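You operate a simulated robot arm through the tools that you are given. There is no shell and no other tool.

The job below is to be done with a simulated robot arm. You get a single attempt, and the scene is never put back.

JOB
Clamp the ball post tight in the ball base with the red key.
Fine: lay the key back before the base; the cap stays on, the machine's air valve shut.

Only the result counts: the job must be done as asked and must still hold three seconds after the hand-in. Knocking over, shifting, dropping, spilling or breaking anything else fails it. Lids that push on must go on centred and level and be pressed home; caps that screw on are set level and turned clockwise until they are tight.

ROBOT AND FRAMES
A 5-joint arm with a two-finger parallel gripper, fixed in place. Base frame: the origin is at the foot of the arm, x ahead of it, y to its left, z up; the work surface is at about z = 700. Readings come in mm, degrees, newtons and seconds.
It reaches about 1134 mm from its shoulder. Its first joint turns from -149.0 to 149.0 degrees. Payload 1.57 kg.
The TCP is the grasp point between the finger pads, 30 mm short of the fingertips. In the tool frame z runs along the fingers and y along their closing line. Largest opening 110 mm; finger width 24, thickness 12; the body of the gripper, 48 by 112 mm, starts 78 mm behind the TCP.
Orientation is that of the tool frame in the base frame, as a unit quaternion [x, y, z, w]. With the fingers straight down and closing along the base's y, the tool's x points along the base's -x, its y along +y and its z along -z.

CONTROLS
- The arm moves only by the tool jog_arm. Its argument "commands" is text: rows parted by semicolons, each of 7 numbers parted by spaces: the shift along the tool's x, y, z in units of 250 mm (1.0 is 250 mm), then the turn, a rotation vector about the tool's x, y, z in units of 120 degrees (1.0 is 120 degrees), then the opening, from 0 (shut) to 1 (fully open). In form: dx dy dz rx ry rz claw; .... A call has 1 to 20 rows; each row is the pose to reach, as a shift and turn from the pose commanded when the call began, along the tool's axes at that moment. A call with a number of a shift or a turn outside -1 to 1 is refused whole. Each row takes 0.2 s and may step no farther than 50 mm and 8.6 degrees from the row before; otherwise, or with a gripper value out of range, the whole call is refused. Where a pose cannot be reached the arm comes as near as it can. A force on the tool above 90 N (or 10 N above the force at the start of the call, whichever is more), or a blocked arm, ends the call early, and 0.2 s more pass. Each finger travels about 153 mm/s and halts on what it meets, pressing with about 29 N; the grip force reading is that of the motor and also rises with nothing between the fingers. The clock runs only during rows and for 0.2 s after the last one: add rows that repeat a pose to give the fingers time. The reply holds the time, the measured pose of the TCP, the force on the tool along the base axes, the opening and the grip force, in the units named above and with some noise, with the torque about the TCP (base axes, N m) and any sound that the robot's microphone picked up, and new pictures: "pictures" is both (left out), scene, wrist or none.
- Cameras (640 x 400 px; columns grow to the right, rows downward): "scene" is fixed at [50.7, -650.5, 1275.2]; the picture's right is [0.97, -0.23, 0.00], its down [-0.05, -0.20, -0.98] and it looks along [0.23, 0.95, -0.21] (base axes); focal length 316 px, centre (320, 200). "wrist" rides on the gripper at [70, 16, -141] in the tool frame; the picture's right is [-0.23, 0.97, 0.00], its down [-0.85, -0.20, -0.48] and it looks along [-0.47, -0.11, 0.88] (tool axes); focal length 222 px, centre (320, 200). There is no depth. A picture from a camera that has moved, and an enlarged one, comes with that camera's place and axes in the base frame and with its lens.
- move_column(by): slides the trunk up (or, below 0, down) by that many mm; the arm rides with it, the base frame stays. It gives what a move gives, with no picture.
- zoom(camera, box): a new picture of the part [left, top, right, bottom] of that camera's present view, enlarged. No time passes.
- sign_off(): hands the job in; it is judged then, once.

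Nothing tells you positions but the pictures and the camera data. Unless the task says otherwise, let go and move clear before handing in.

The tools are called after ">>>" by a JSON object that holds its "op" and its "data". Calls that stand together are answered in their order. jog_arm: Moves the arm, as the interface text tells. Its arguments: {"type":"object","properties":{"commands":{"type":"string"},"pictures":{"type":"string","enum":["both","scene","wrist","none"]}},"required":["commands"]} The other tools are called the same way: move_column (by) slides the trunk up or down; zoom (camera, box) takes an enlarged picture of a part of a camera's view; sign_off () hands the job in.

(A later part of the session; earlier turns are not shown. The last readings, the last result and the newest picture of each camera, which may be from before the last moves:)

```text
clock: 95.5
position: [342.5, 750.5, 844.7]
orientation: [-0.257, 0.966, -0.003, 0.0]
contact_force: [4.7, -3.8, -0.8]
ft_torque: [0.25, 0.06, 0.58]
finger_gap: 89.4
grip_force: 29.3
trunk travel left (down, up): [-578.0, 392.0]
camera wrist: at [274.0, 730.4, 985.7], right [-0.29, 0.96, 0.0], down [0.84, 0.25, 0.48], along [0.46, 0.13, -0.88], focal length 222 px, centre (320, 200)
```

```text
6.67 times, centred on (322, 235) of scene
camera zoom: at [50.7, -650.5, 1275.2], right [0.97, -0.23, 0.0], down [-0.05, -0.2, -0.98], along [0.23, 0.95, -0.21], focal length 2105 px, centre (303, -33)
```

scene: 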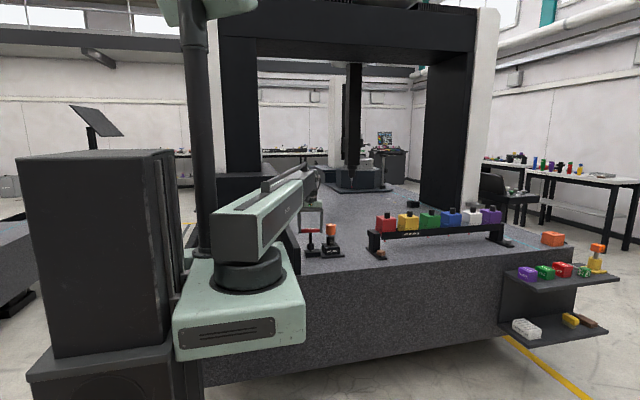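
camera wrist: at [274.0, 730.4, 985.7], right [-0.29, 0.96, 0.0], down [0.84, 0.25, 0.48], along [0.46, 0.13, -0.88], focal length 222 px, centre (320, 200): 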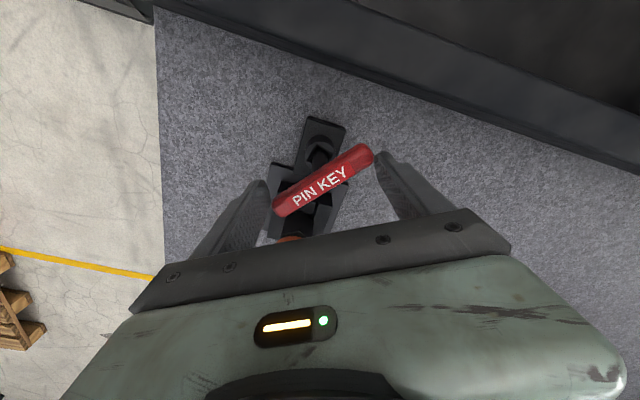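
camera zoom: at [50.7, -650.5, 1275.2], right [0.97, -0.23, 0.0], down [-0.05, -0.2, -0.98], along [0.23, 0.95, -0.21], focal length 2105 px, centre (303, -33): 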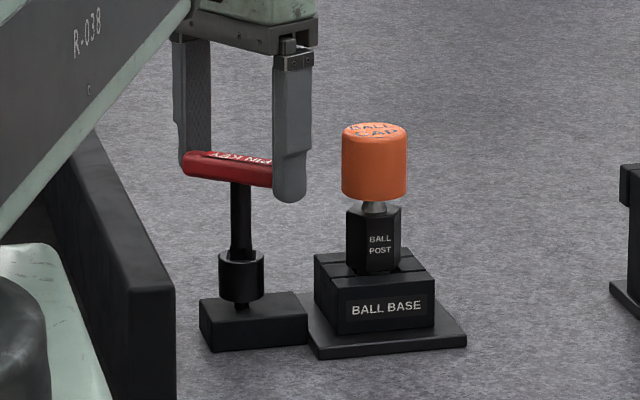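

The cup has stalled: it has turned about 122° in total, torque has reached 0.58 Nm, and the bar has started slipping in the end-grip. I'll look closely at the tip in the socket.

>>> {"op": "zoom", "data": {"camera": "wrist", "box": [300, 125, 350, 175]}}

>>> {"op": "zoom", "data": {"camera": "scene", "box": [300, 225, 345, 262]}}

```text
8.00 times, centred on (325, 150) of wrist
camera zoom: at [274.0, 730.4, 985.7], right [-0.29, 0.96, 0.0], down [0.84, 0.25, 0.48], along [0.46, 0.13, -0.88], focal length 1777 px, centre (280, 600)
```

zoom: 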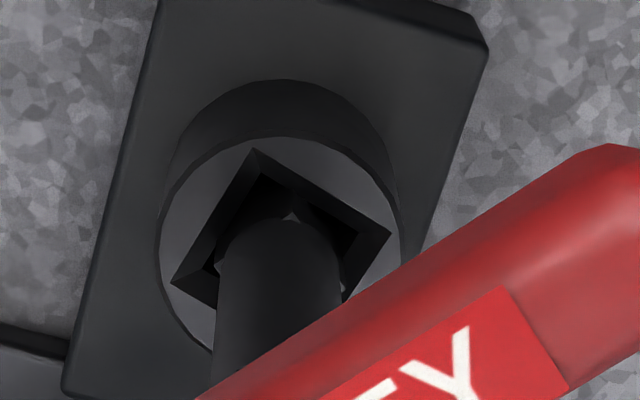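

```text
10.81 times, centred on (322, 244) of scene
camera zoom: at [50.7, -650.5, 1275.2], right [0.97, -0.23, 0.0], down [-0.05, -0.2, -0.98], along [0.23, 0.95, -0.21], focal length 3414 px, centre (293, -270)
```

zoom: 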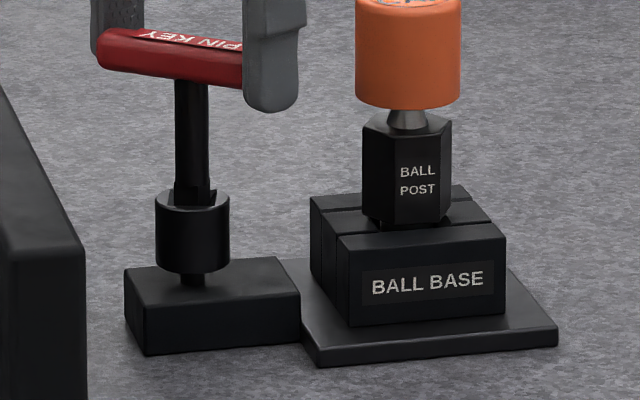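

The cup is stalled with the key wound up about 25° in the hole. I'll release and check that the cup holds its angle, then apply firmer torque by using the fingers as two pins on the bar.

>>> {"op": "jog_arm", "data": {"commands": "0 0 0 0 0 0 0.9; 0 0 0 0 0 0 1; 0 0 0 0 0 0 1; 0 0 0 0 0 0 1", "pictures": "wrist"}}

>>> {"op": "zoom", "data": {"camera": "wrist", "box": [260, 100, 400, 200]}}

>>> {"op": "zoom", "data": {"camera": "scene", "box": [295, 205, 350, 265]}}

```text
clock: 96.5
position: [342.1, 751.2, 844.9]
orientation: [-0.257, 0.966, -0.002, -0.001]
contact_force: [-0.8, 0.3, 0.4]
ft_torque: [-0.01, -0.02, 0.01]
finger_gap: 110.2
grip_force: 0.1
trunk travel left (down, up): [-578.0, 392.0]
camera wrist: at [273.6, 730.5, 985.7], right [-0.29, 0.96, 0.0], down [0.84, 0.26, 0.48], along [0.46, 0.14, -0.88], focal length 222 px, centre (320, 200)
```

wrist: 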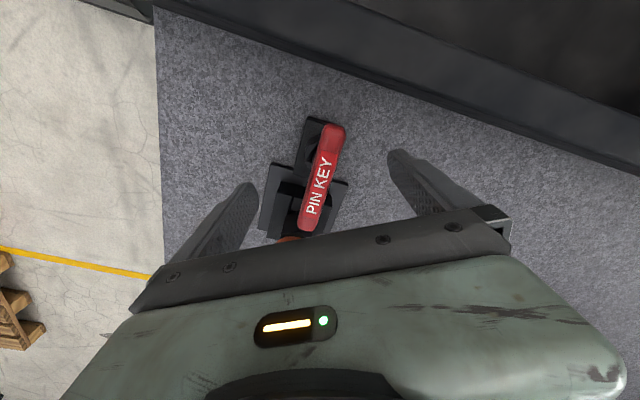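

```text
4.00 times, centred on (330, 150) of wrist
camera zoom: at [273.6, 730.5, 985.7], right [-0.29, 0.96, 0.0], down [0.84, 0.26, 0.48], along [0.46, 0.14, -0.88], focal length 888 px, centre (280, 400)
```

zoom: 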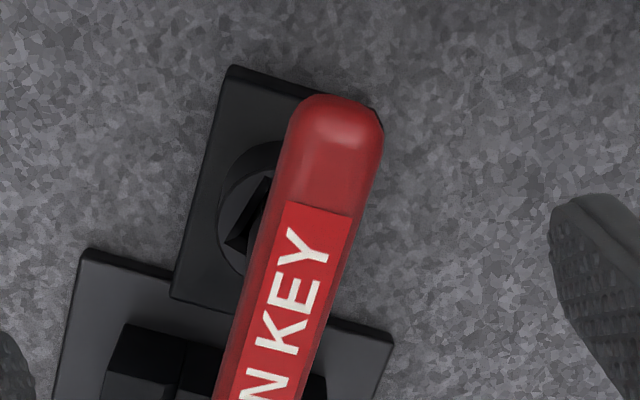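

```text
6.67 times, centred on (322, 235) of scene
camera zoom: at [50.7, -650.5, 1275.2], right [0.97, -0.23, 0.0], down [-0.05, -0.2, -0.98], along [0.23, 0.95, -0.21], focal length 2105 px, centre (303, -33)
```

zoom: 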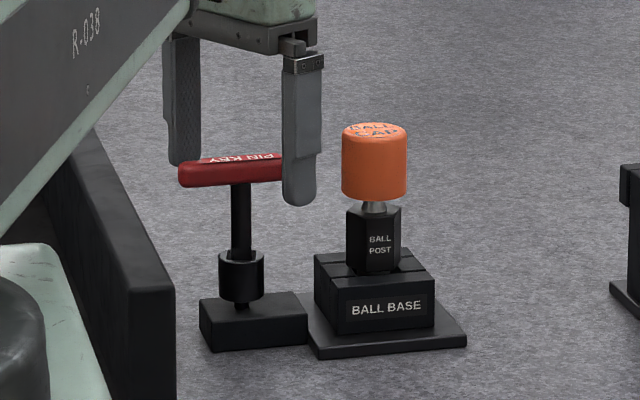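

The cup held its angle while the key sprang back within its play. I'll raise, spin the tool about 50° ahead of the bar, and close to a 60 mm gap so the fingers can push on opposite sides of the bar.

>>> {"op": "move_column", "data": {"by": 50}}

>>> {"op": "jog_arm", "data": {"commands": "0 0 0 0 0 -0.07 1; 0 0 0 0 0 -0.14 0.9; 0 0 0 0 0 -0.21 0.8; 0 0 0 0 0 -0.28 0.7; 0 0 0 0 0 -0.35 0.6; 0 0 0 0 0 -0.42 0.545; 0 0 0 0 0 -0.49 0.545; 0 0 0 0 0 -0.56 0.545; 0 0 0 0 0 -0.63 0.545; 0 0 0 0 0 -0.7 0.545; 0 0 0 0 0 -0.77 0.545; 0 0 0 0 0 -0.84 0.545; 0 0 0 0 0 -0.9 0.545; 0 0 0 0 0 -0.932 0.545; 0 0 0 0 0 -0.932 0.545"}}

>>> {"op": "zoom", "data": {"camera": "wrist", "box": [220, 70, 420, 230]}}

>>> {"op": "zoom", "data": {"camera": "scene", "box": [295, 190, 350, 265]}}

```text
clock: 97.5
position: [343.0, 751.9, 894.2]
orientation: [-0.258, 0.966, -0.002, -0.001]
contact_force: [0.0, -0.7, -0.3]
ft_torque: [0.0, -0.02, -0.02]
finger_gap: 110.0
grip_force: 0.1
trunk travel left (down, up): [-628.0, 342.0]
```

```text
clock: 100.7
position: [342.1, 752.2, 894.3]
orientation: [0.945, -0.327, 0.001, 0.001]
contact_force: [-0.1, 0.2, 0.3]
ft_torque: [-0.03, -0.02, 0.01]
finger_gap: 60.0
grip_force: 0.1
trunk travel left (down, up): [-628.0, 342.0]
camera wrist: at [387.2, 696.0, 1035.8], right [-0.78, -0.63, 0.0], down [-0.55, 0.69, 0.48], along [-0.3, 0.37, -0.88], focal length 222 px, centre (320, 200)
```

scene: 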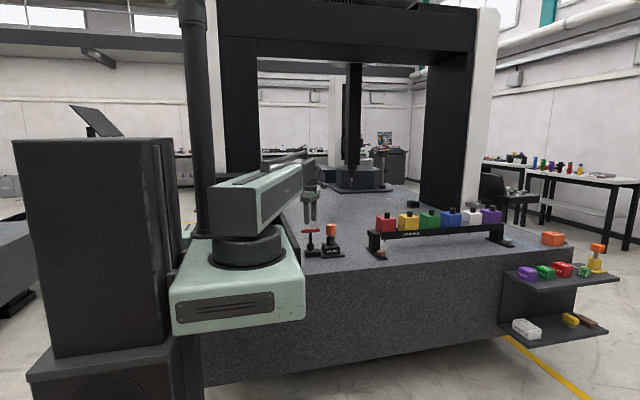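
wrist: 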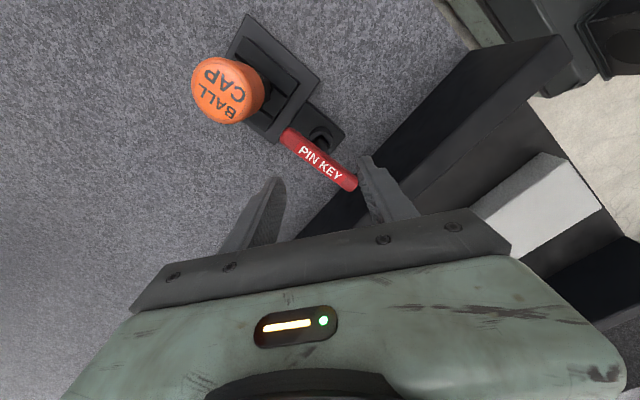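

```text
2.50 times, centred on (320, 150) of wrist
camera zoom: at [387.2, 696.0, 1035.8], right [-0.78, -0.63, 0.0], down [-0.55, 0.69, 0.48], along [-0.3, 0.37, -0.88], focal length 555 px, centre (320, 325)
```

zoom: 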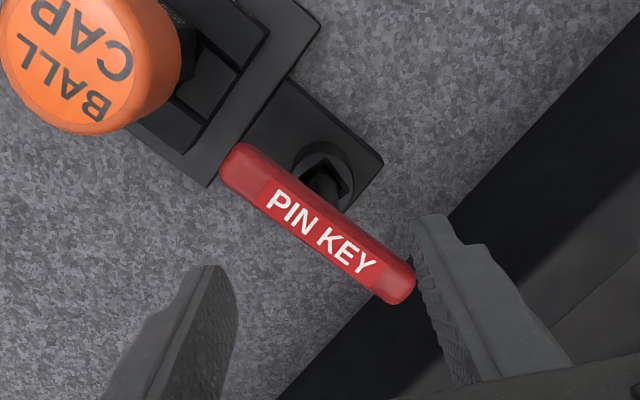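

```text
5.33 times, centred on (322, 228) of scene
camera zoom: at [50.7, -650.5, 1275.2], right [0.97, -0.23, 0.0], down [-0.05, -0.2, -0.98], along [0.23, 0.95, -0.21], focal length 1684 px, centre (307, 53)
```

zoom: 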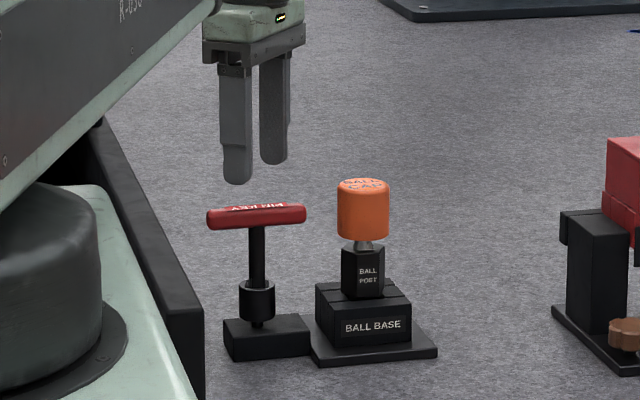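

The bar centre is at tool (2.1, -1) and angled 51° from the finger line. I'll shift onto the axis and lower the fingers on either side of the bar.

>>> {"op": "jog_arm", "data": {"commands": "0.0084 -0.004 0 0 0 0 0.545; 0.0084 -0.004 0 0 0 0 0.545", "pictures": "none"}}

>>> {"op": "move_column", "data": {"by": -54}}

>>> {"op": "zoom", "data": {"camera": "scene", "box": [295, 190, 350, 265]}}

>>> {"op": "zoom", "data": {"camera": "wrist", "box": [220, 70, 420, 230]}}

```text
clock: 101.3
position: [344.6, 750.8, 895.9]
orientation: [0.945, -0.327, 0.001, 0.0]
contact_force: [-0.9, -0.6, 0.6]
ft_torque: [0.03, -0.01, -0.01]
finger_gap: 59.8
grip_force: 0.0
trunk travel left (down, up): [-628.0, 342.0]
```

```text
clock: 102.2
position: [344.6, 750.3, 840.4]
orientation: [0.945, -0.326, 0.0, 0.001]
contact_force: [-0.2, 0.1, 0.4]
ft_torque: [-0.02, -0.02, 0.0]
finger_gap: 60.2
grip_force: 0.2
trunk travel left (down, up): [-574.0, 396.0]
```

```text
5.33 times, centred on (322, 228) of scene
camera zoom: at [50.7, -650.5, 1275.2], right [0.97, -0.23, 0.0], down [-0.05, -0.2, -0.98], along [0.23, 0.95, -0.21], focal length 1684 px, centre (307, 53)
```

zoom: 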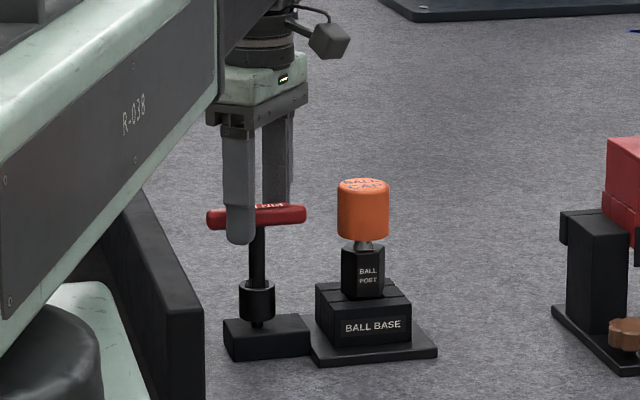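

```text
2.50 times, centred on (320, 150) of wrist
camera zoom: at [389.2, 694.9, 981.9], right [-0.78, -0.62, 0.0], down [-0.55, 0.69, 0.48], along [-0.3, 0.37, -0.88], focal length 555 px, centre (320, 325)
```

zoom: 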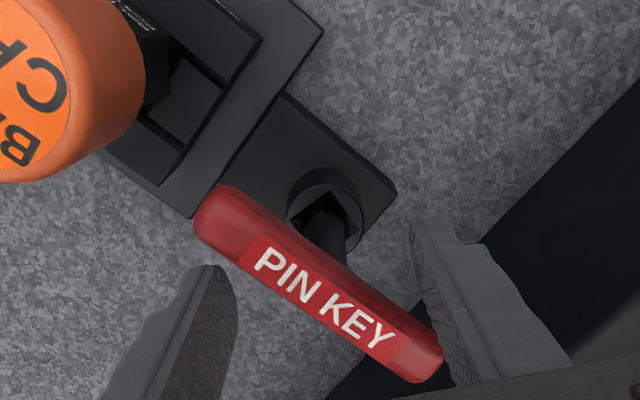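

The fingers straddle the bar. Rotating clockwise until they take up the play.

>>> {"op": "jog_arm", "data": {"commands": "0 0 0 0 0 0.0417 0.545; 0 0 0 0 0 0.0833 0.545; 0 0 0 0 0 0.125 0.545; 0 0 0 0 0 0.1667 0.545; 0 0 0 0 0 0.2083 0.545; 0 0 0 0 0 0.25 0.545; 0 0 0 0 0 0.2917 0.545; 0 0 0 0 0 0.3333 0.545", "pictures": "wrist"}}

>>> {"op": "zoom", "data": {"camera": "wrist", "box": [220, 70, 420, 230]}}

```text
clock: 104.0
position: [345.3, 750.1, 840.9]
orientation: [0.776, -0.631, 0.002, 0.002]
contact_force: [0.3, 0.1, 1.0]
ft_torque: [-0.02, -0.02, 0.03]
finger_gap: 60.0
grip_force: 0.2
trunk travel left (down, up): [-574.0, 396.0]
camera wrist: at [342.4, 679.6, 981.9], right [-1.0, 0.02, 0.0], down [0.02, 0.88, 0.48], along [0.01, 0.48, -0.88], focal length 222 px, centre (320, 200)
```

wrist: 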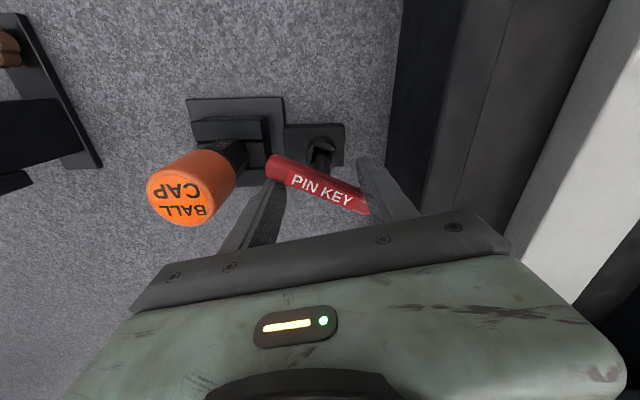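

```text
2.50 times, centred on (320, 150) of wrist
camera zoom: at [342.4, 679.6, 981.9], right [-1.0, 0.02, 0.0], down [0.02, 0.88, 0.48], along [0.01, 0.48, -0.88], focal length 555 px, centre (320, 325)
```

zoom: 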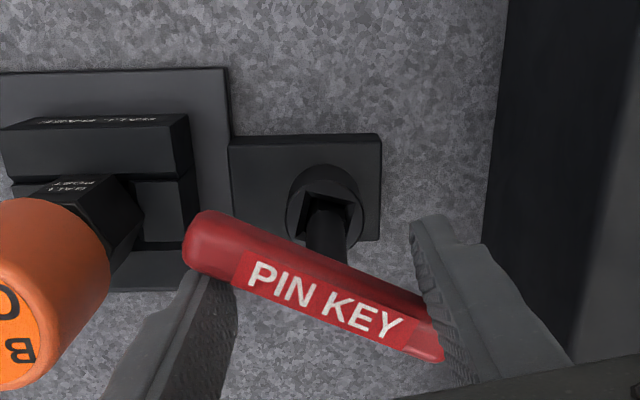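

>>> {"op": "jog_arm", "data": {"commands": "0 0 0 0 0 0.025 0.545; 0 0 0 0 0 0.05 0.545; 0 0 0 0 0 0.075 0.545; 0 0 0 0 0 0.1 0.545", "pictures": "wrist"}}

>>> {"op": "zoom", "data": {"camera": "wrist", "box": [260, 90, 400, 190]}}

```text
clock: 105.0
position: [344.5, 749.2, 841.9]
orientation: [-0.705, 0.709, -0.001, -0.002]
contact_force: [0.2, -6.7, -1.0]
ft_torque: [-0.14, 0.11, 0.4]
finger_gap: 63.2
grip_force: 1.2
trunk travel left (down, up): [-574.0, 396.0]
camera wrist: at [328.1, 680.3, 982.2], right [-0.97, 0.23, 0.0], down [0.2, 0.86, 0.48], along [0.11, 0.46, -0.88], focal length 222 px, centre (320, 200)
```

wrist: 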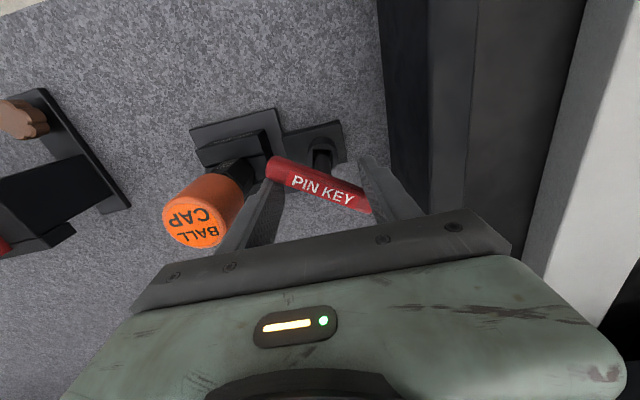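

```text
4.00 times, centred on (330, 140) of wrist
camera zoom: at [328.1, 680.3, 982.2], right [-0.97, 0.23, 0.0], down [0.2, 0.86, 0.48], along [0.11, 0.46, -0.88], focal length 888 px, centre (280, 440)
```

zoom: 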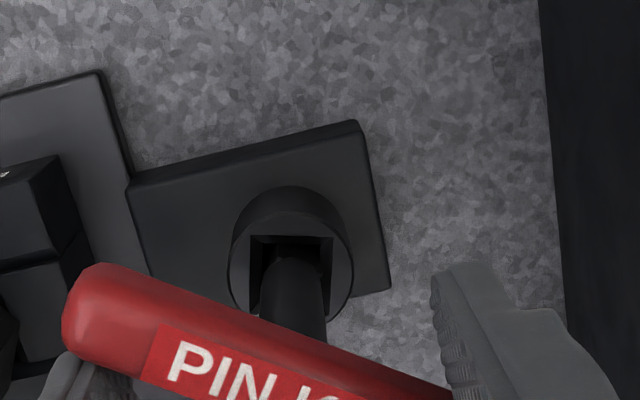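

Torque is 0.40 Nm. I'll add a bit more in small increments.

>>> {"op": "jog_arm", "data": {"commands": "0 0 0 0 0 0.0167 0.545; 0 0 0 0 0 0.0333 0.545; 0 0 0 0 0 0.05 0.545", "pictures": "wrist"}}

>>> {"op": "zoom", "data": {"camera": "wrist", "box": [260, 90, 400, 190]}}

```text
clock: 105.8
position: [343.6, 749.0, 840.2]
orientation: [-0.668, 0.744, -0.001, -0.001]
contact_force: [-2.9, -13.0, 0.8]
ft_torque: [0.0, 0.35, 0.9]
finger_gap: 66.6
grip_force: 3.4
trunk travel left (down, up): [-574.0, 396.0]
camera wrist: at [320.2, 682.5, 982.4], right [-0.94, 0.33, 0.0], down [0.29, 0.83, 0.48], along [0.16, 0.45, -0.88], focal length 222 px, centre (320, 200)
```

wrist: 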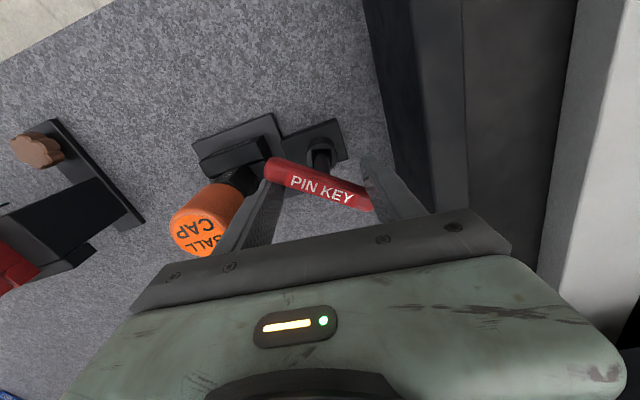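

```text
4.00 times, centred on (330, 140) of wrist
camera zoom: at [320.2, 682.5, 982.4], right [-0.94, 0.33, 0.0], down [0.29, 0.83, 0.48], along [0.16, 0.45, -0.88], focal length 888 px, centre (280, 440)
```

zoom: 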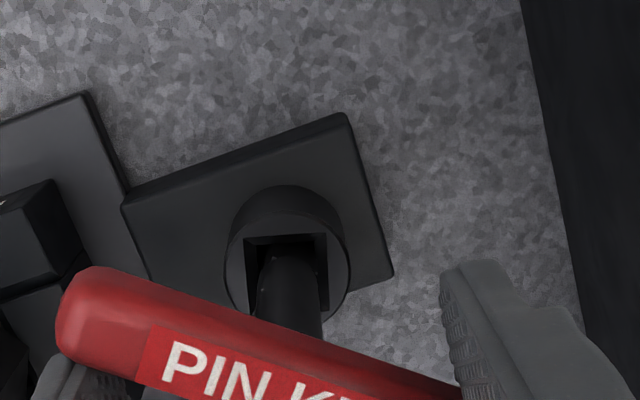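

Torque is 0.90 Nm and the cup hasn't moved from its stop. One last increment will make sure it's truly tight.

>>> {"op": "jog_arm", "data": {"commands": "0.004 0 0 0 0 0.0167 0.545; 0.004 0 0 0 0 0.0333 0.545; 0.004 0 0 0 0 0.0333 0.545", "pictures": "wrist"}}

>>> {"op": "zoom", "data": {"camera": "wrist", "box": [260, 90, 400, 190]}}

>>> {"op": "zoom", "data": {"camera": "scene", "box": [295, 200, 350, 265]}}

```text
clock: 106.6
position: [344.0, 748.6, 841.0]
orientation: [-0.641, 0.767, -0.003, 0.0]
contact_force: [-8.0, -11.7, -4.1]
ft_torque: [-0.46, -0.38, 1.09]
finger_gap: 70.1
grip_force: 5.5
trunk travel left (down, up): [-574.0, 396.0]
camera wrist: at [315.3, 683.9, 982.4], right [-0.92, 0.4, 0.0], down [0.35, 0.81, 0.48], along [0.19, 0.44, -0.88], focal length 222 px, centre (320, 200)
```

wrist: 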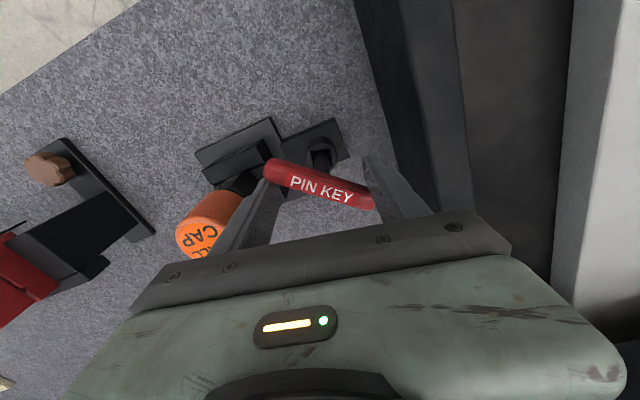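

```text
4.00 times, centred on (330, 140) of wrist
camera zoom: at [315.3, 683.9, 982.4], right [-0.92, 0.4, 0.0], down [0.35, 0.81, 0.48], along [0.19, 0.44, -0.88], focal length 888 px, centre (280, 440)
```

zoom: 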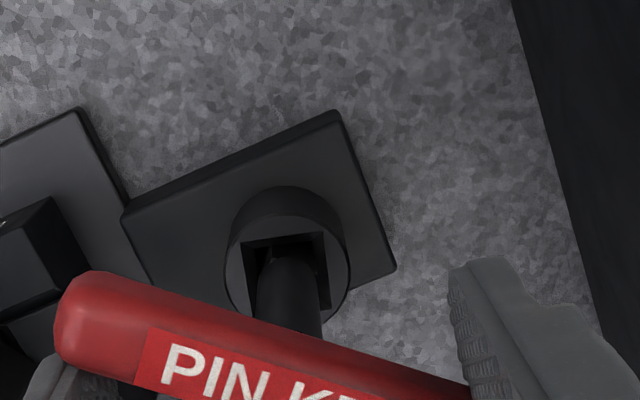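

```text
6.15 times, centred on (322, 232) of scene
camera zoom: at [50.7, -650.5, 1275.2], right [0.97, -0.23, 0.0], down [-0.05, -0.2, -0.98], along [0.23, 0.95, -0.21], focal length 1943 px, centre (305, 0)
```

zoom: 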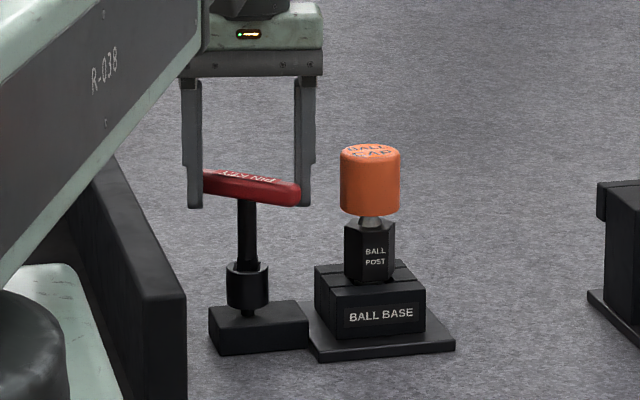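

Torque is up to 1.09 Nm with the cup at its stop, about 125° clockwise from the start. I'll call it tight, so I'm backing off and raising clear.

>>> {"op": "jog_arm", "data": {"commands": "0 0 0 0 0 -0.05 0.6; 0 0 0 0 0 -0.1 0.6; 0 0 0 0 0 -0.15 0.6; 0 0 0 0 0 -0.2 0.6; 0 0 0 0 0 -0.25 0.6", "pictures": "none"}}

>>> {"op": "move_column", "data": {"by": 55}}

>>> {"op": "jog_arm", "data": {"commands": "0 0 0 0 0 0 0.8; 0 0 0 0 0 0 0.945; 0 0 0 0 0 0 0.945"}}

>>> {"op": "zoom", "data": {"camera": "wrist", "box": [220, 70, 420, 230]}}

>>> {"op": "zoom", "data": {"camera": "scene", "box": [295, 200, 350, 265]}}

```text
clock: 107.8
position: [344.2, 749.4, 840.7]
orientation: [0.819, -0.574, 0.001, 0.002]
contact_force: [-0.5, -0.1, 0.2]
ft_torque: [0.0, -0.01, -0.01]
finger_gap: 65.9
grip_force: 0.0
trunk travel left (down, up): [-574.0, 396.0]
```

```text
clock: 108.8
position: [344.8, 749.6, 896.2]
orientation: [0.818, -0.575, 0.001, 0.002]
contact_force: [0.3, 0.6, -0.4]
ft_torque: [-0.02, 0.0, 0.0]
finger_gap: 66.0
grip_force: 0.1
trunk travel left (down, up): [-629.0, 341.0]
```

```text
clock: 109.6
position: [343.8, 748.8, 895.4]
orientation: [0.818, -0.575, 0.001, 0.001]
contact_force: [1.0, -0.5, -0.3]
ft_torque: [-0.03, 0.03, 0.03]
finger_gap: 104.0
grip_force: 0.1
trunk travel left (down, up): [-629.0, 341.0]
camera wrist: at [352.5, 678.6, 1036.9], right [-0.99, -0.12, 0.0], down [-0.1, 0.87, 0.48], along [-0.05, 0.47, -0.88], focal length 222 px, centre (320, 200)
```

scene: 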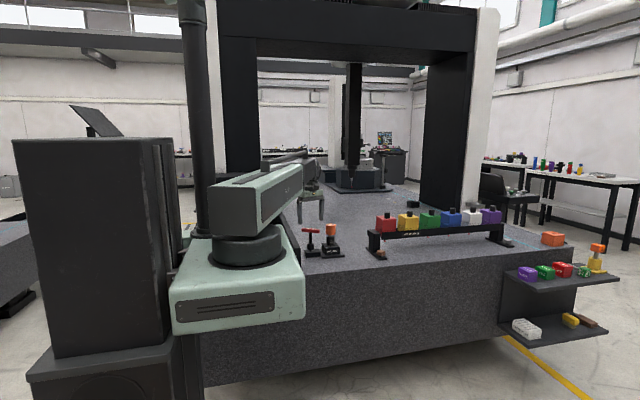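
wrist: 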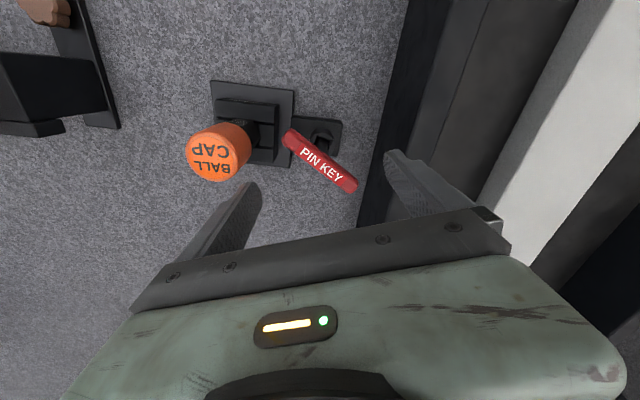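

```text
2.50 times, centred on (320, 150) of wrist
camera zoom: at [352.5, 678.6, 1036.9], right [-0.99, -0.12, 0.0], down [-0.1, 0.87, 0.48], along [-0.05, 0.47, -0.88], focal length 555 px, centre (320, 325)
```

zoom: 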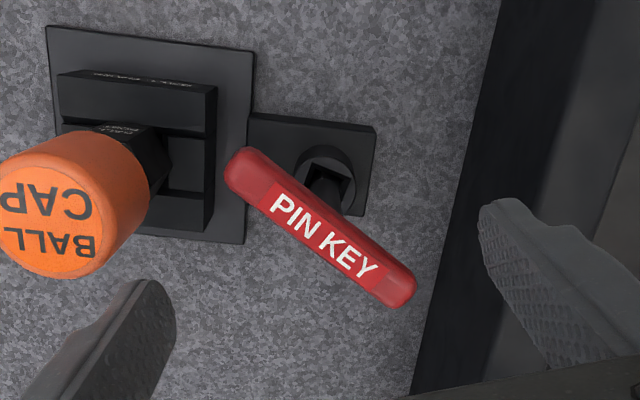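

```text
6.15 times, centred on (322, 232) of scene
camera zoom: at [50.7, -650.5, 1275.2], right [0.97, -0.23, 0.0], down [-0.05, -0.2, -0.98], along [0.23, 0.95, -0.21], focal length 1943 px, centre (305, 0)
```

zoom: 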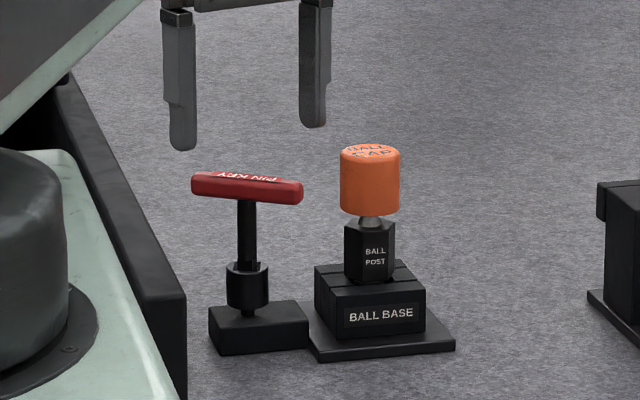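

The key is free in the cup with its bar at az about 58°. I'll align to it, offsetting so the bar sits 8 mm toward tool +x, which lets the later horizontal lay-down reach the table.

>>> {"op": "jog_arm", "data": {"commands": "-0.004 -0.003 0 0 0 0.065 0.945; -0.008 -0.006 0 0 0 0.13 0.945; -0.012 -0.009 0 0 0 0.195 0.945; -0.016 -0.012 0 0 0 0.26 0.945; -0.02 -0.015 0 0 0 0.325 0.945; -0.024 -0.018 0 0 0 0.39 0.945; -0.0251 -0.0194 0 0 0 0.429 0.945; -0.0251 -0.0194 0 0 0 0.429 0.945", "pictures": "wrist"}}

>>> {"op": "zoom", "data": {"camera": "wrist", "box": [220, 70, 420, 230]}}

>>> {"op": "zoom", "data": {"camera": "scene", "box": [295, 190, 350, 255]}}

```text
clock: 111.4
position: [347.3, 756.4, 896.5]
orientation: [-0.486, 0.874, -0.001, -0.001]
contact_force: [0.2, 0.2, 0.1]
ft_torque: [0.02, 0.03, -0.02]
finger_gap: 103.8
grip_force: 0.1
trunk travel left (down, up): [-629.0, 341.0]
camera wrist: at [296.4, 706.4, 1036.8], right [-0.71, 0.71, 0.0], down [0.62, 0.62, 0.48], along [0.34, 0.34, -0.88], focal length 222 px, centre (320, 200)
```

wrist: 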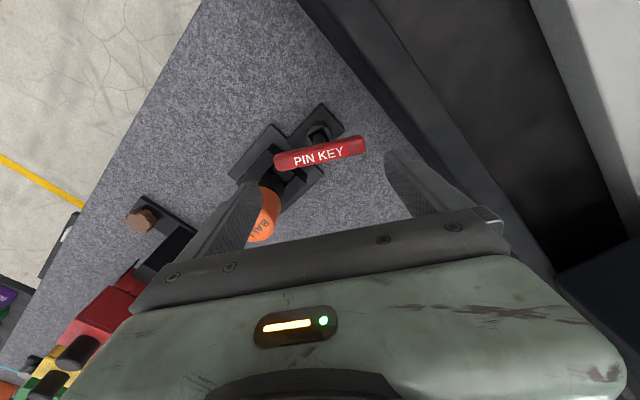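

```text
2.50 times, centred on (320, 150) of wrist
camera zoom: at [296.4, 706.4, 1036.8], right [-0.71, 0.71, 0.0], down [0.62, 0.62, 0.48], along [0.34, 0.34, -0.88], focal length 555 px, centre (320, 325)
```

zoom: 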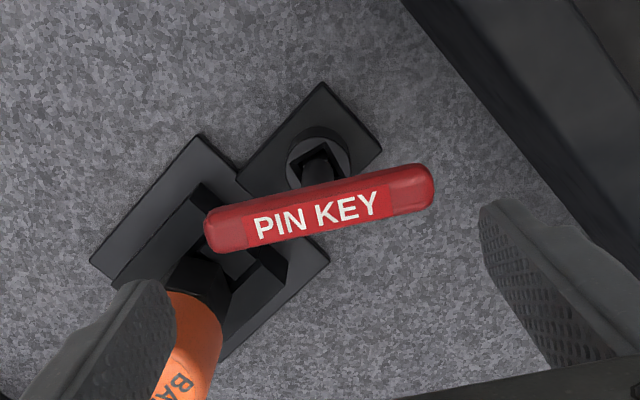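

```text
6.15 times, centred on (322, 222) of scene
camera zoom: at [50.7, -650.5, 1275.2], right [0.97, -0.23, 0.0], down [-0.05, -0.2, -0.98], along [0.23, 0.95, -0.21], focal length 1943 px, centre (305, 62)
```

zoom: 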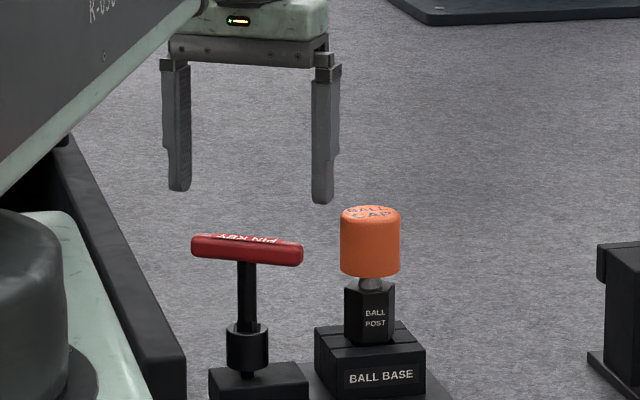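

>>> {"op": "jog_arm", "data": {"commands": "0.006 0.006 0 0 0 0 0.945; 0.006 0.006 0 0 0 0 0.945", "pictures": "none"}}

>>> {"op": "move_column", "data": {"by": -52}}

>>> {"op": "jog_arm", "data": {"commands": "0 0 0 0 0 0 0.85; 0 0 0 0 0 0 0.75; 0 0 0 0 0 0 0.7; 0 0 0 0 0 0 0.7; 0 0 0 0 0 0 0.7", "pictures": "wrist"}}

>>> {"op": "zoom", "data": {"camera": "wrist", "box": [220, 90, 420, 230]}}

>>> {"op": "zoom", "data": {"camera": "scene", "box": [295, 200, 350, 265]}}

```text
clock: 112.0
position: [344.4, 755.4, 896.2]
orientation: [-0.487, 0.873, -0.002, 0.0]
contact_force: [1.2, 0.0, -0.3]
ft_torque: [-0.04, -0.02, 0.01]
finger_gap: 104.2
grip_force: 0.2
trunk travel left (down, up): [-629.0, 341.0]
```

```text
clock: 112.9
position: [345.0, 756.6, 844.4]
orientation: [-0.487, 0.873, -0.002, -0.001]
contact_force: [-0.1, -0.3, -0.3]
ft_torque: [0.02, -0.02, 0.0]
finger_gap: 104.1
grip_force: 0.0
trunk travel left (down, up): [-577.0, 393.0]
```

```text
clock: 114.1
position: [344.9, 756.1, 844.4]
orientation: [-0.487, 0.873, -0.001, -0.001]
contact_force: [2.3, -1.1, 1.5]
ft_torque: [-0.05, -0.13, 0.08]
finger_gap: 89.4
grip_force: 29.5
trunk travel left (down, up): [-577.0, 393.0]
camera wrist: at [294.3, 705.9, 984.8], right [-0.71, 0.71, 0.0], down [0.62, 0.62, 0.48], along [0.34, 0.34, -0.88], focal length 222 px, centre (320, 200)
```

wrist: 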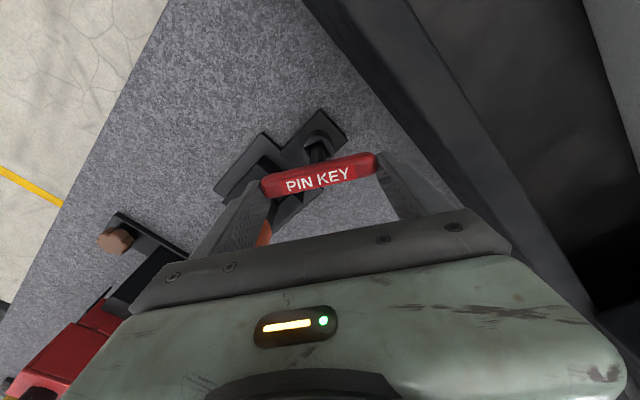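

```text
2.86 times, centred on (320, 160) of wrist
camera zoom: at [294.3, 705.9, 984.8], right [-0.71, 0.71, 0.0], down [0.62, 0.62, 0.48], along [0.34, 0.34, -0.88], focal length 635 px, centre (320, 314)
```

zoom: 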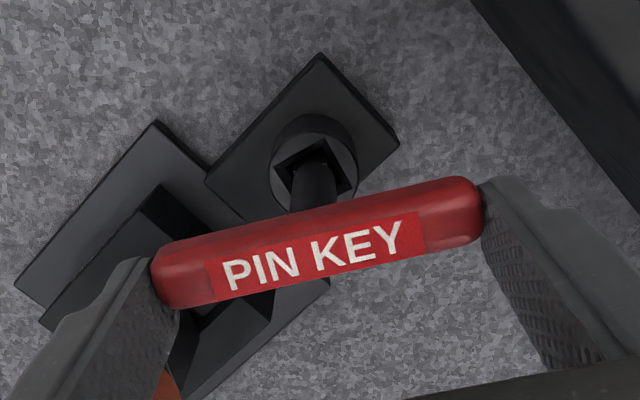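

```text
6.15 times, centred on (322, 232) of scene
camera zoom: at [50.7, -650.5, 1275.2], right [0.97, -0.23, 0.0], down [-0.05, -0.2, -0.98], along [0.23, 0.95, -0.21], focal length 1943 px, centre (305, 0)
```

zoom: 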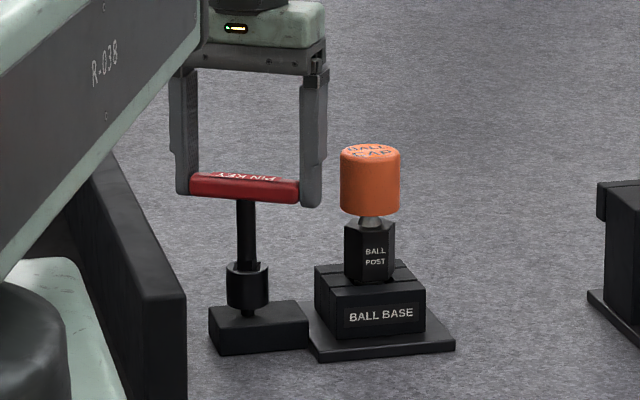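

Gripped again. Lifting the key straight out of the cup.

>>> {"op": "move_column", "data": {"by": 12}}

>>> {"op": "move_column", "data": {"by": 60}}

>>> {"op": "jog_arm", "data": {"commands": "0 0 0 0 0 0 0.7"}}

>>> {"op": "zoom", "data": {"camera": "scene", "box": [295, 190, 350, 265]}}

>>> {"op": "zoom", "data": {"camera": "wrist", "box": [260, 90, 400, 190]}}

```text
clock: 114.7
position: [345.0, 754.6, 856.7]
orientation: [-0.488, 0.873, -0.001, 0.0]
contact_force: [2.3, -1.3, 0.8]
ft_torque: [-0.12, -0.16, 0.05]
finger_gap: 89.2
grip_force: 28.5
trunk travel left (down, up): [-589.0, 381.0]
```

```text
clock: 115.7
position: [344.9, 756.9, 915.8]
orientation: [-0.487, 0.873, -0.002, -0.001]
contact_force: [1.6, -0.5, -1.4]
ft_torque: [0.02, 0.03, -0.01]
finger_gap: 89.2
grip_force: 28.8
trunk travel left (down, up): [-649.0, 321.0]
```

```text
clock: 116.1
position: [345.4, 756.7, 915.2]
orientation: [-0.487, 0.874, -0.001, -0.001]
contact_force: [1.3, 0.3, -0.4]
ft_torque: [0.01, 0.01, 0.03]
finger_gap: 89.0
grip_force: 29.1
trunk travel left (down, up): [-649.0, 321.0]
camera wrist: at [294.1, 706.1, 1056.7], right [-0.71, 0.71, 0.0], down [0.62, 0.62, 0.48], along [0.34, 0.34, -0.88], focal length 222 px, centre (320, 200)
```

scene: 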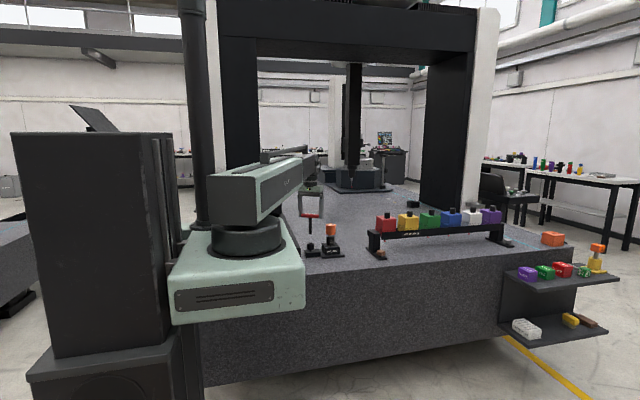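
wrist: 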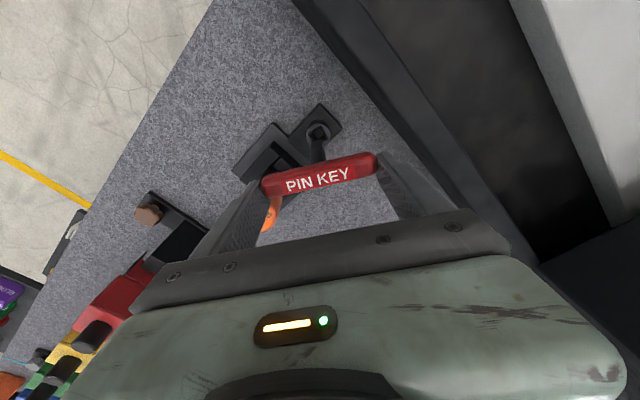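

```text
5.33 times, centred on (322, 228) of scene
camera zoom: at [50.7, -650.5, 1275.2], right [0.97, -0.23, 0.0], down [-0.05, -0.2, -0.98], along [0.23, 0.95, -0.21], focal length 1684 px, centre (307, 53)
```

zoom: 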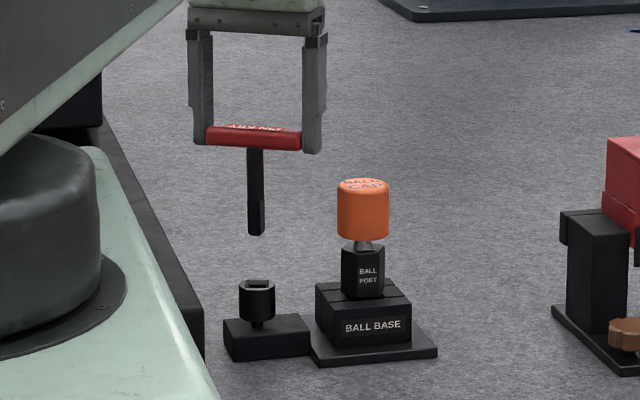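

```text
4.00 times, centred on (330, 140) of wrist
camera zoom: at [294.1, 706.1, 1056.7], right [-0.71, 0.71, 0.0], down [0.62, 0.62, 0.48], along [0.34, 0.34, -0.88], focal length 888 px, centre (280, 440)
```

zoom: 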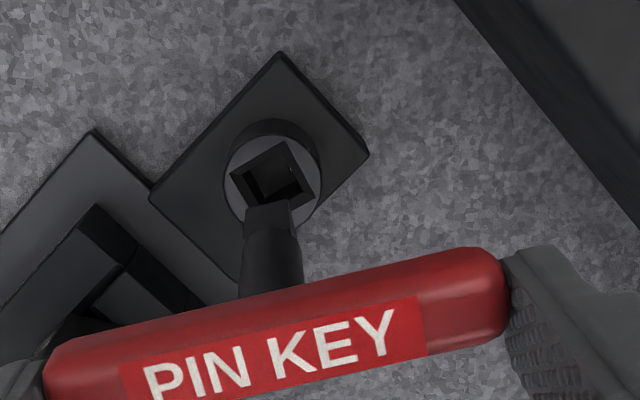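

The key is out. I'll check the cup's angle to make sure it did not back off.

>>> {"op": "zoom", "data": {"camera": "wrist", "box": [295, 110, 345, 150]}}

>>> {"op": "zoom", "data": {"camera": "scene", "box": [300, 235, 345, 262]}}

```text
10.00 times, centred on (320, 130) of wrist
camera zoom: at [294.1, 706.1, 1056.7], right [-0.71, 0.71, 0.0], down [0.62, 0.62, 0.48], along [0.34, 0.34, -0.88], focal length 2221 px, centre (320, 900)
```

zoom: 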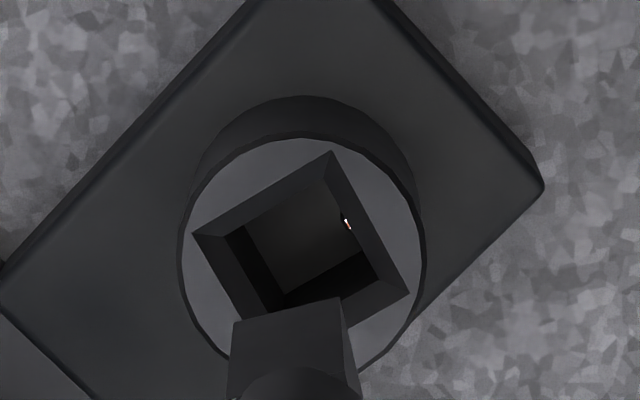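

```text
14.22 times, centred on (322, 248) of scene
camera zoom: at [50.7, -650.5, 1275.2], right [0.97, -0.23, 0.0], down [-0.05, -0.2, -0.98], along [0.23, 0.95, -0.21], focal length 4491 px, centre (284, -490)
```

zoom: 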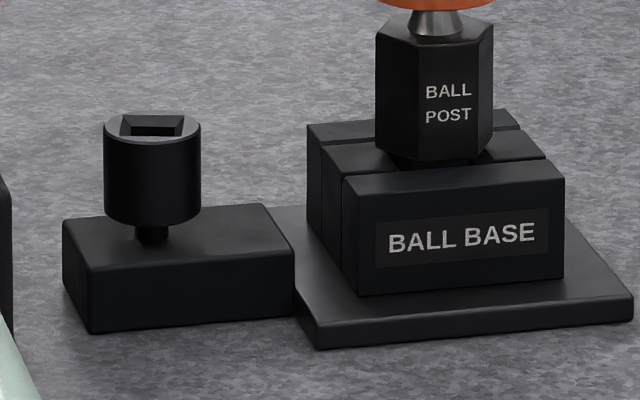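

The cup stays at its tightened angle of 75°, about 124° clockwise from the start. Now I'll carry the key back toward the front to lay it down.

>>> {"op": "jog_arm", "data": {"commands": "0.134 -0.087 0 0 0 0 0.7; 0.268 -0.174 0 0 0 0 0.7; 0.403 -0.261 0 0 0 0 0.7; 0.537 -0.348 0 0 0 0 0.7; 0.537 -0.348 0 0 0 0 0.7", "pictures": "none"}}

>>> {"op": "jog_arm", "data": {"commands": "0.134 -0.087 0 0 0 0.015 0.7; 0.268 -0.174 0 0 0 0.03 0.7; 0.403 -0.261 0 0 0 0.045 0.7; 0.537 -0.348 0 0 0 0.061 0.7; 0.537 -0.348 0 0 0 0.061 0.7"}}

>>> {"op": "zoom", "data": {"camera": "wrist", "box": [220, 110, 420, 250]}}

```text
clock: 117.3
position: [346.4, 596.7, 914.7]
orientation: [-0.487, 0.873, -0.001, -0.001]
contact_force: [-0.1, -0.8, -0.3]
ft_torque: [0.0, 0.0, -0.01]
finger_gap: 89.2
grip_force: 28.9
trunk travel left (down, up): [-649.0, 321.0]
```

```text
clock: 118.5
position: [351.4, 435.9, 916.6]
orientation: [-0.43, 0.903, -0.001, -0.001]
contact_force: [0.6, -0.4, -1.6]
ft_torque: [0.02, -0.04, 0.03]
finger_gap: 89.3
grip_force: 29.4
trunk travel left (down, up): [-649.0, 321.0]
camera wrist: at [294.6, 393.0, 1056.8], right [-0.61, 0.79, 0.0], down [0.69, 0.54, 0.48], along [0.38, 0.29, -0.88], focal length 222 px, centre (320, 200)
```

scene: 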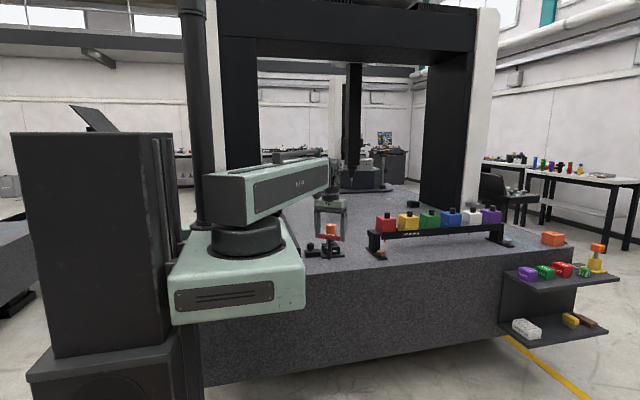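
wrist: 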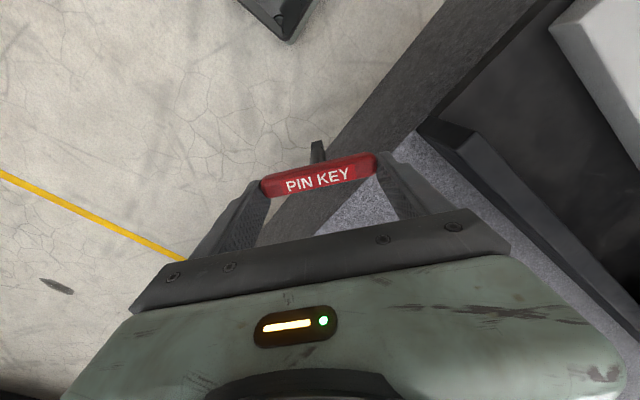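

```text
2.86 times, centred on (320, 180) of wrist
camera zoom: at [294.6, 393.0, 1056.8], right [-0.61, 0.79, 0.0], down [0.69, 0.54, 0.48], along [0.38, 0.29, -0.88], focal length 635 px, centre (320, 257)
```

zoom: 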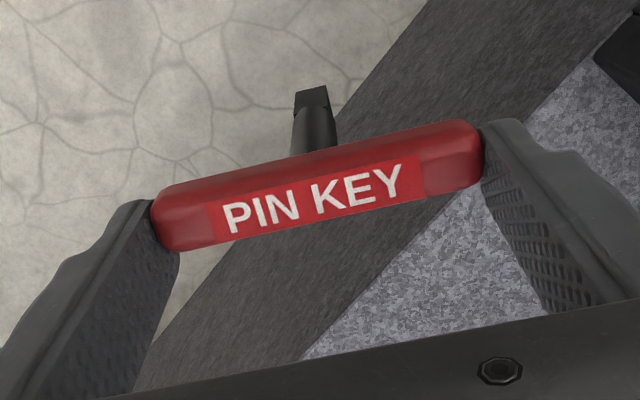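

Tilting the tool outward to 83°.

>>> {"op": "jog_arm", "data": {"commands": "-0.1357 0 -0.0098 0 -0.0692 0 0.7; -0.2686 0 -0.0392 0 -0.1383 0 0.7; -0.3957 0 -0.0874 0 -0.2075 0 0.7; -0.5147 0 -0.1534 0 -0.2767 0 0.7; -0.6228 0 -0.2359 0 -0.3458 0 0.7; -0.7180 0 -0.3332 0 -0.415 0 0.7; -0.7981 0 -0.4433 0 -0.4842 0 0.7; -0.8614 0 -0.5636 0 -0.5533 0 0.7; -0.9067 0 -0.6919 0 -0.6225 0 0.7; -0.9330 0 -0.8254 0 -0.6917 0 0.7; -0.9330 0 -0.8254 0 -0.6917 0 0.7"}}

>>> {"op": "zoom", "data": {"camera": "scene", "box": [290, 140, 390, 220]}}

```text
clock: 120.9
position: [498.4, 618.2, 1124.4]
orientation: [-0.323, 0.676, 0.284, 0.598]
contact_force: [-0.1, -0.1, -0.9]
ft_torque: [0.01, 0.0, -0.01]
finger_gap: 89.1
grip_force: 29.4
trunk travel left (down, up): [-649.0, 321.0]
camera wrist: at [391.4, 511.8, 1072.1], right [-0.74, 0.63, 0.22], down [-0.08, -0.41, 0.91], along [0.67, 0.65, 0.35], focal length 222 px, centre (320, 200)
```

scene: 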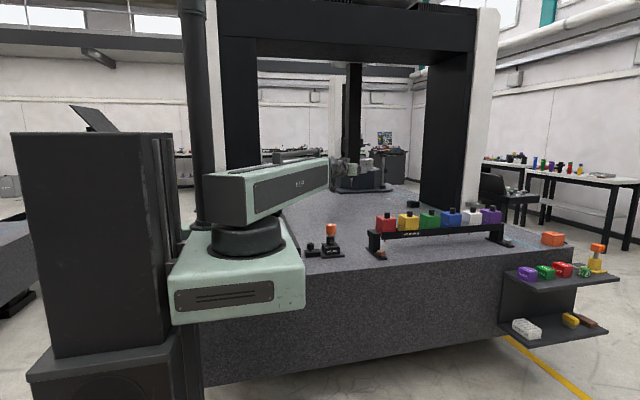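
wrist: 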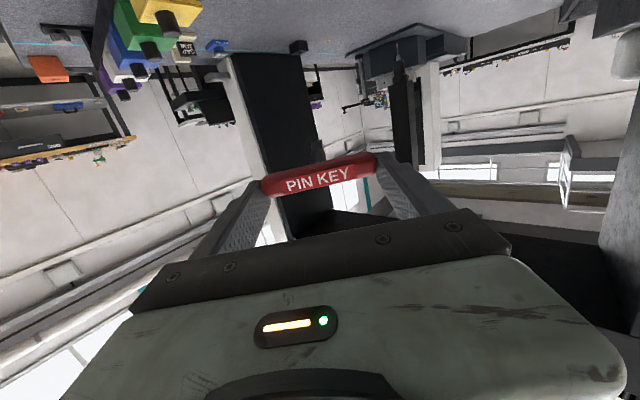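

```text
5.00 times, centred on (340, 180) of scene
camera zoom: at [50.7, -650.5, 1275.2], right [0.97, -0.23, 0.0], down [-0.05, -0.2, -0.98], along [0.23, 0.95, -0.21], focal length 1579 px, centre (220, 300)
```

zoom: 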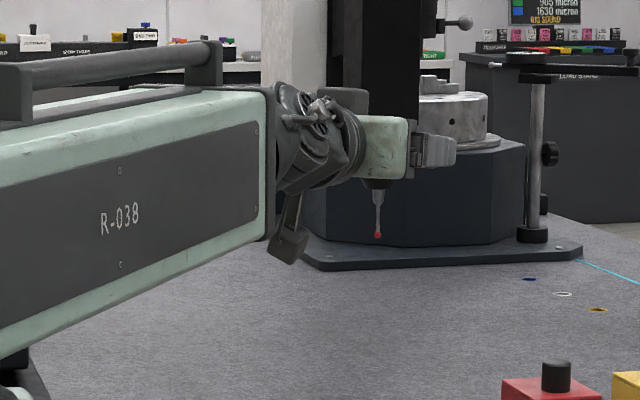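

>>> {"op": "move_column", "data": {"by": -380}}

>>> {"op": "zoom", "data": {"camera": "scene", "box": [320, 210, 400, 280]}}

```text
clock: 124.6
position: [497.4, 616.6, 744.3]
orientation: [-0.324, 0.676, 0.285, 0.597]
contact_force: [0.1, 0.0, -1.5]
ft_torque: [-0.03, 0.01, 0.0]
finger_gap: 89.2
grip_force: 28.7
trunk travel left (down, up): [-269.0, 701.0]
```

```text
5.71 times, centred on (360, 245) of scene
camera zoom: at [50.7, -650.5, 1275.2], right [0.97, -0.23, 0.0], down [-0.05, -0.2, -0.98], along [0.23, 0.95, -0.21], focal length 1804 px, centre (91, -57)
```

zoom: 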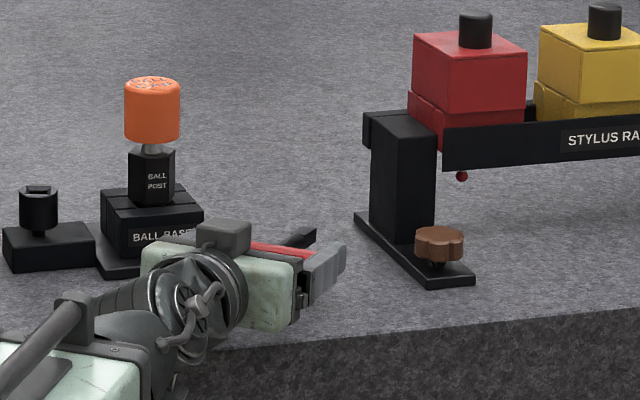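

Approaching the table in small steps.

>>> {"op": "move_column", "data": {"by": -16}}

>>> {"op": "move_column", "data": {"by": -5}}

```text
clock: 125.2
position: [496.9, 617.0, 727.6]
orientation: [-0.324, 0.677, 0.284, 0.597]
contact_force: [1.4, 0.9, -1.0]
ft_torque: [0.0, 0.0, 0.0]
finger_gap: 89.4
grip_force: 29.0
trunk travel left (down, up): [-253.0, 717.0]
```

```text
clock: 125.8
position: [497.0, 616.0, 724.3]
orientation: [-0.324, 0.676, 0.285, 0.598]
contact_force: [2.0, -0.8, 8.4]
ft_torque: [0.78, -0.57, -0.09]
finger_gap: 89.0
grip_force: 28.3
trunk travel left (down, up): [-248.0, 722.0]
```

>>> {"op": "move_column", "data": {"by": -3}}

>>> {"op": "move_column", "data": {"by": -2.5}}

>>> {"op": "zoom", "data": {"camera": "scene", "box": [330, 225, 390, 275]}}

```text
clock: 126.3
position: [496.8, 617.3, 721.4]
orientation: [-0.324, 0.676, 0.284, 0.597]
contact_force: [-1.5, -2.9, 8.2]
ft_torque: [0.66, -0.53, -0.01]
finger_gap: 89.3
grip_force: 29.4
trunk travel left (down, up): [-245.0, 725.0]
```

```text
clock: 126.8
position: [497.0, 616.5, 718.2]
orientation: [-0.324, 0.677, 0.284, 0.597]
contact_force: [-2.2, -2.1, 7.5]
ft_torque: [0.66, -0.5, 0.04]
finger_gap: 89.0
grip_force: 29.4
trunk travel left (down, up): [-243.0, 727.0]
```

```text
8.00 times, centred on (360, 250) of scene
camera zoom: at [50.7, -650.5, 1275.2], right [0.97, -0.23, 0.0], down [-0.05, -0.2, -0.98], along [0.23, 0.95, -0.21], focal length 2526 px, centre (0, -200)
```

zoom: 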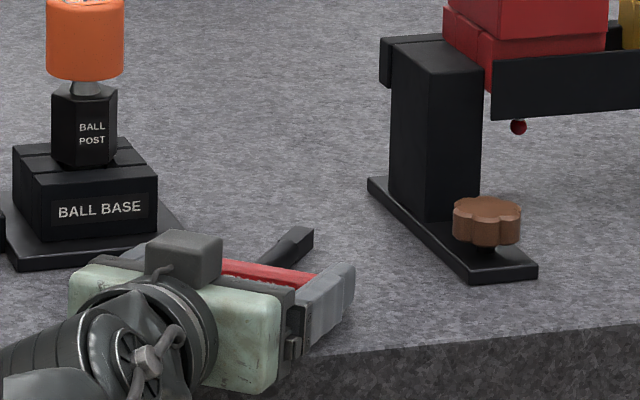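

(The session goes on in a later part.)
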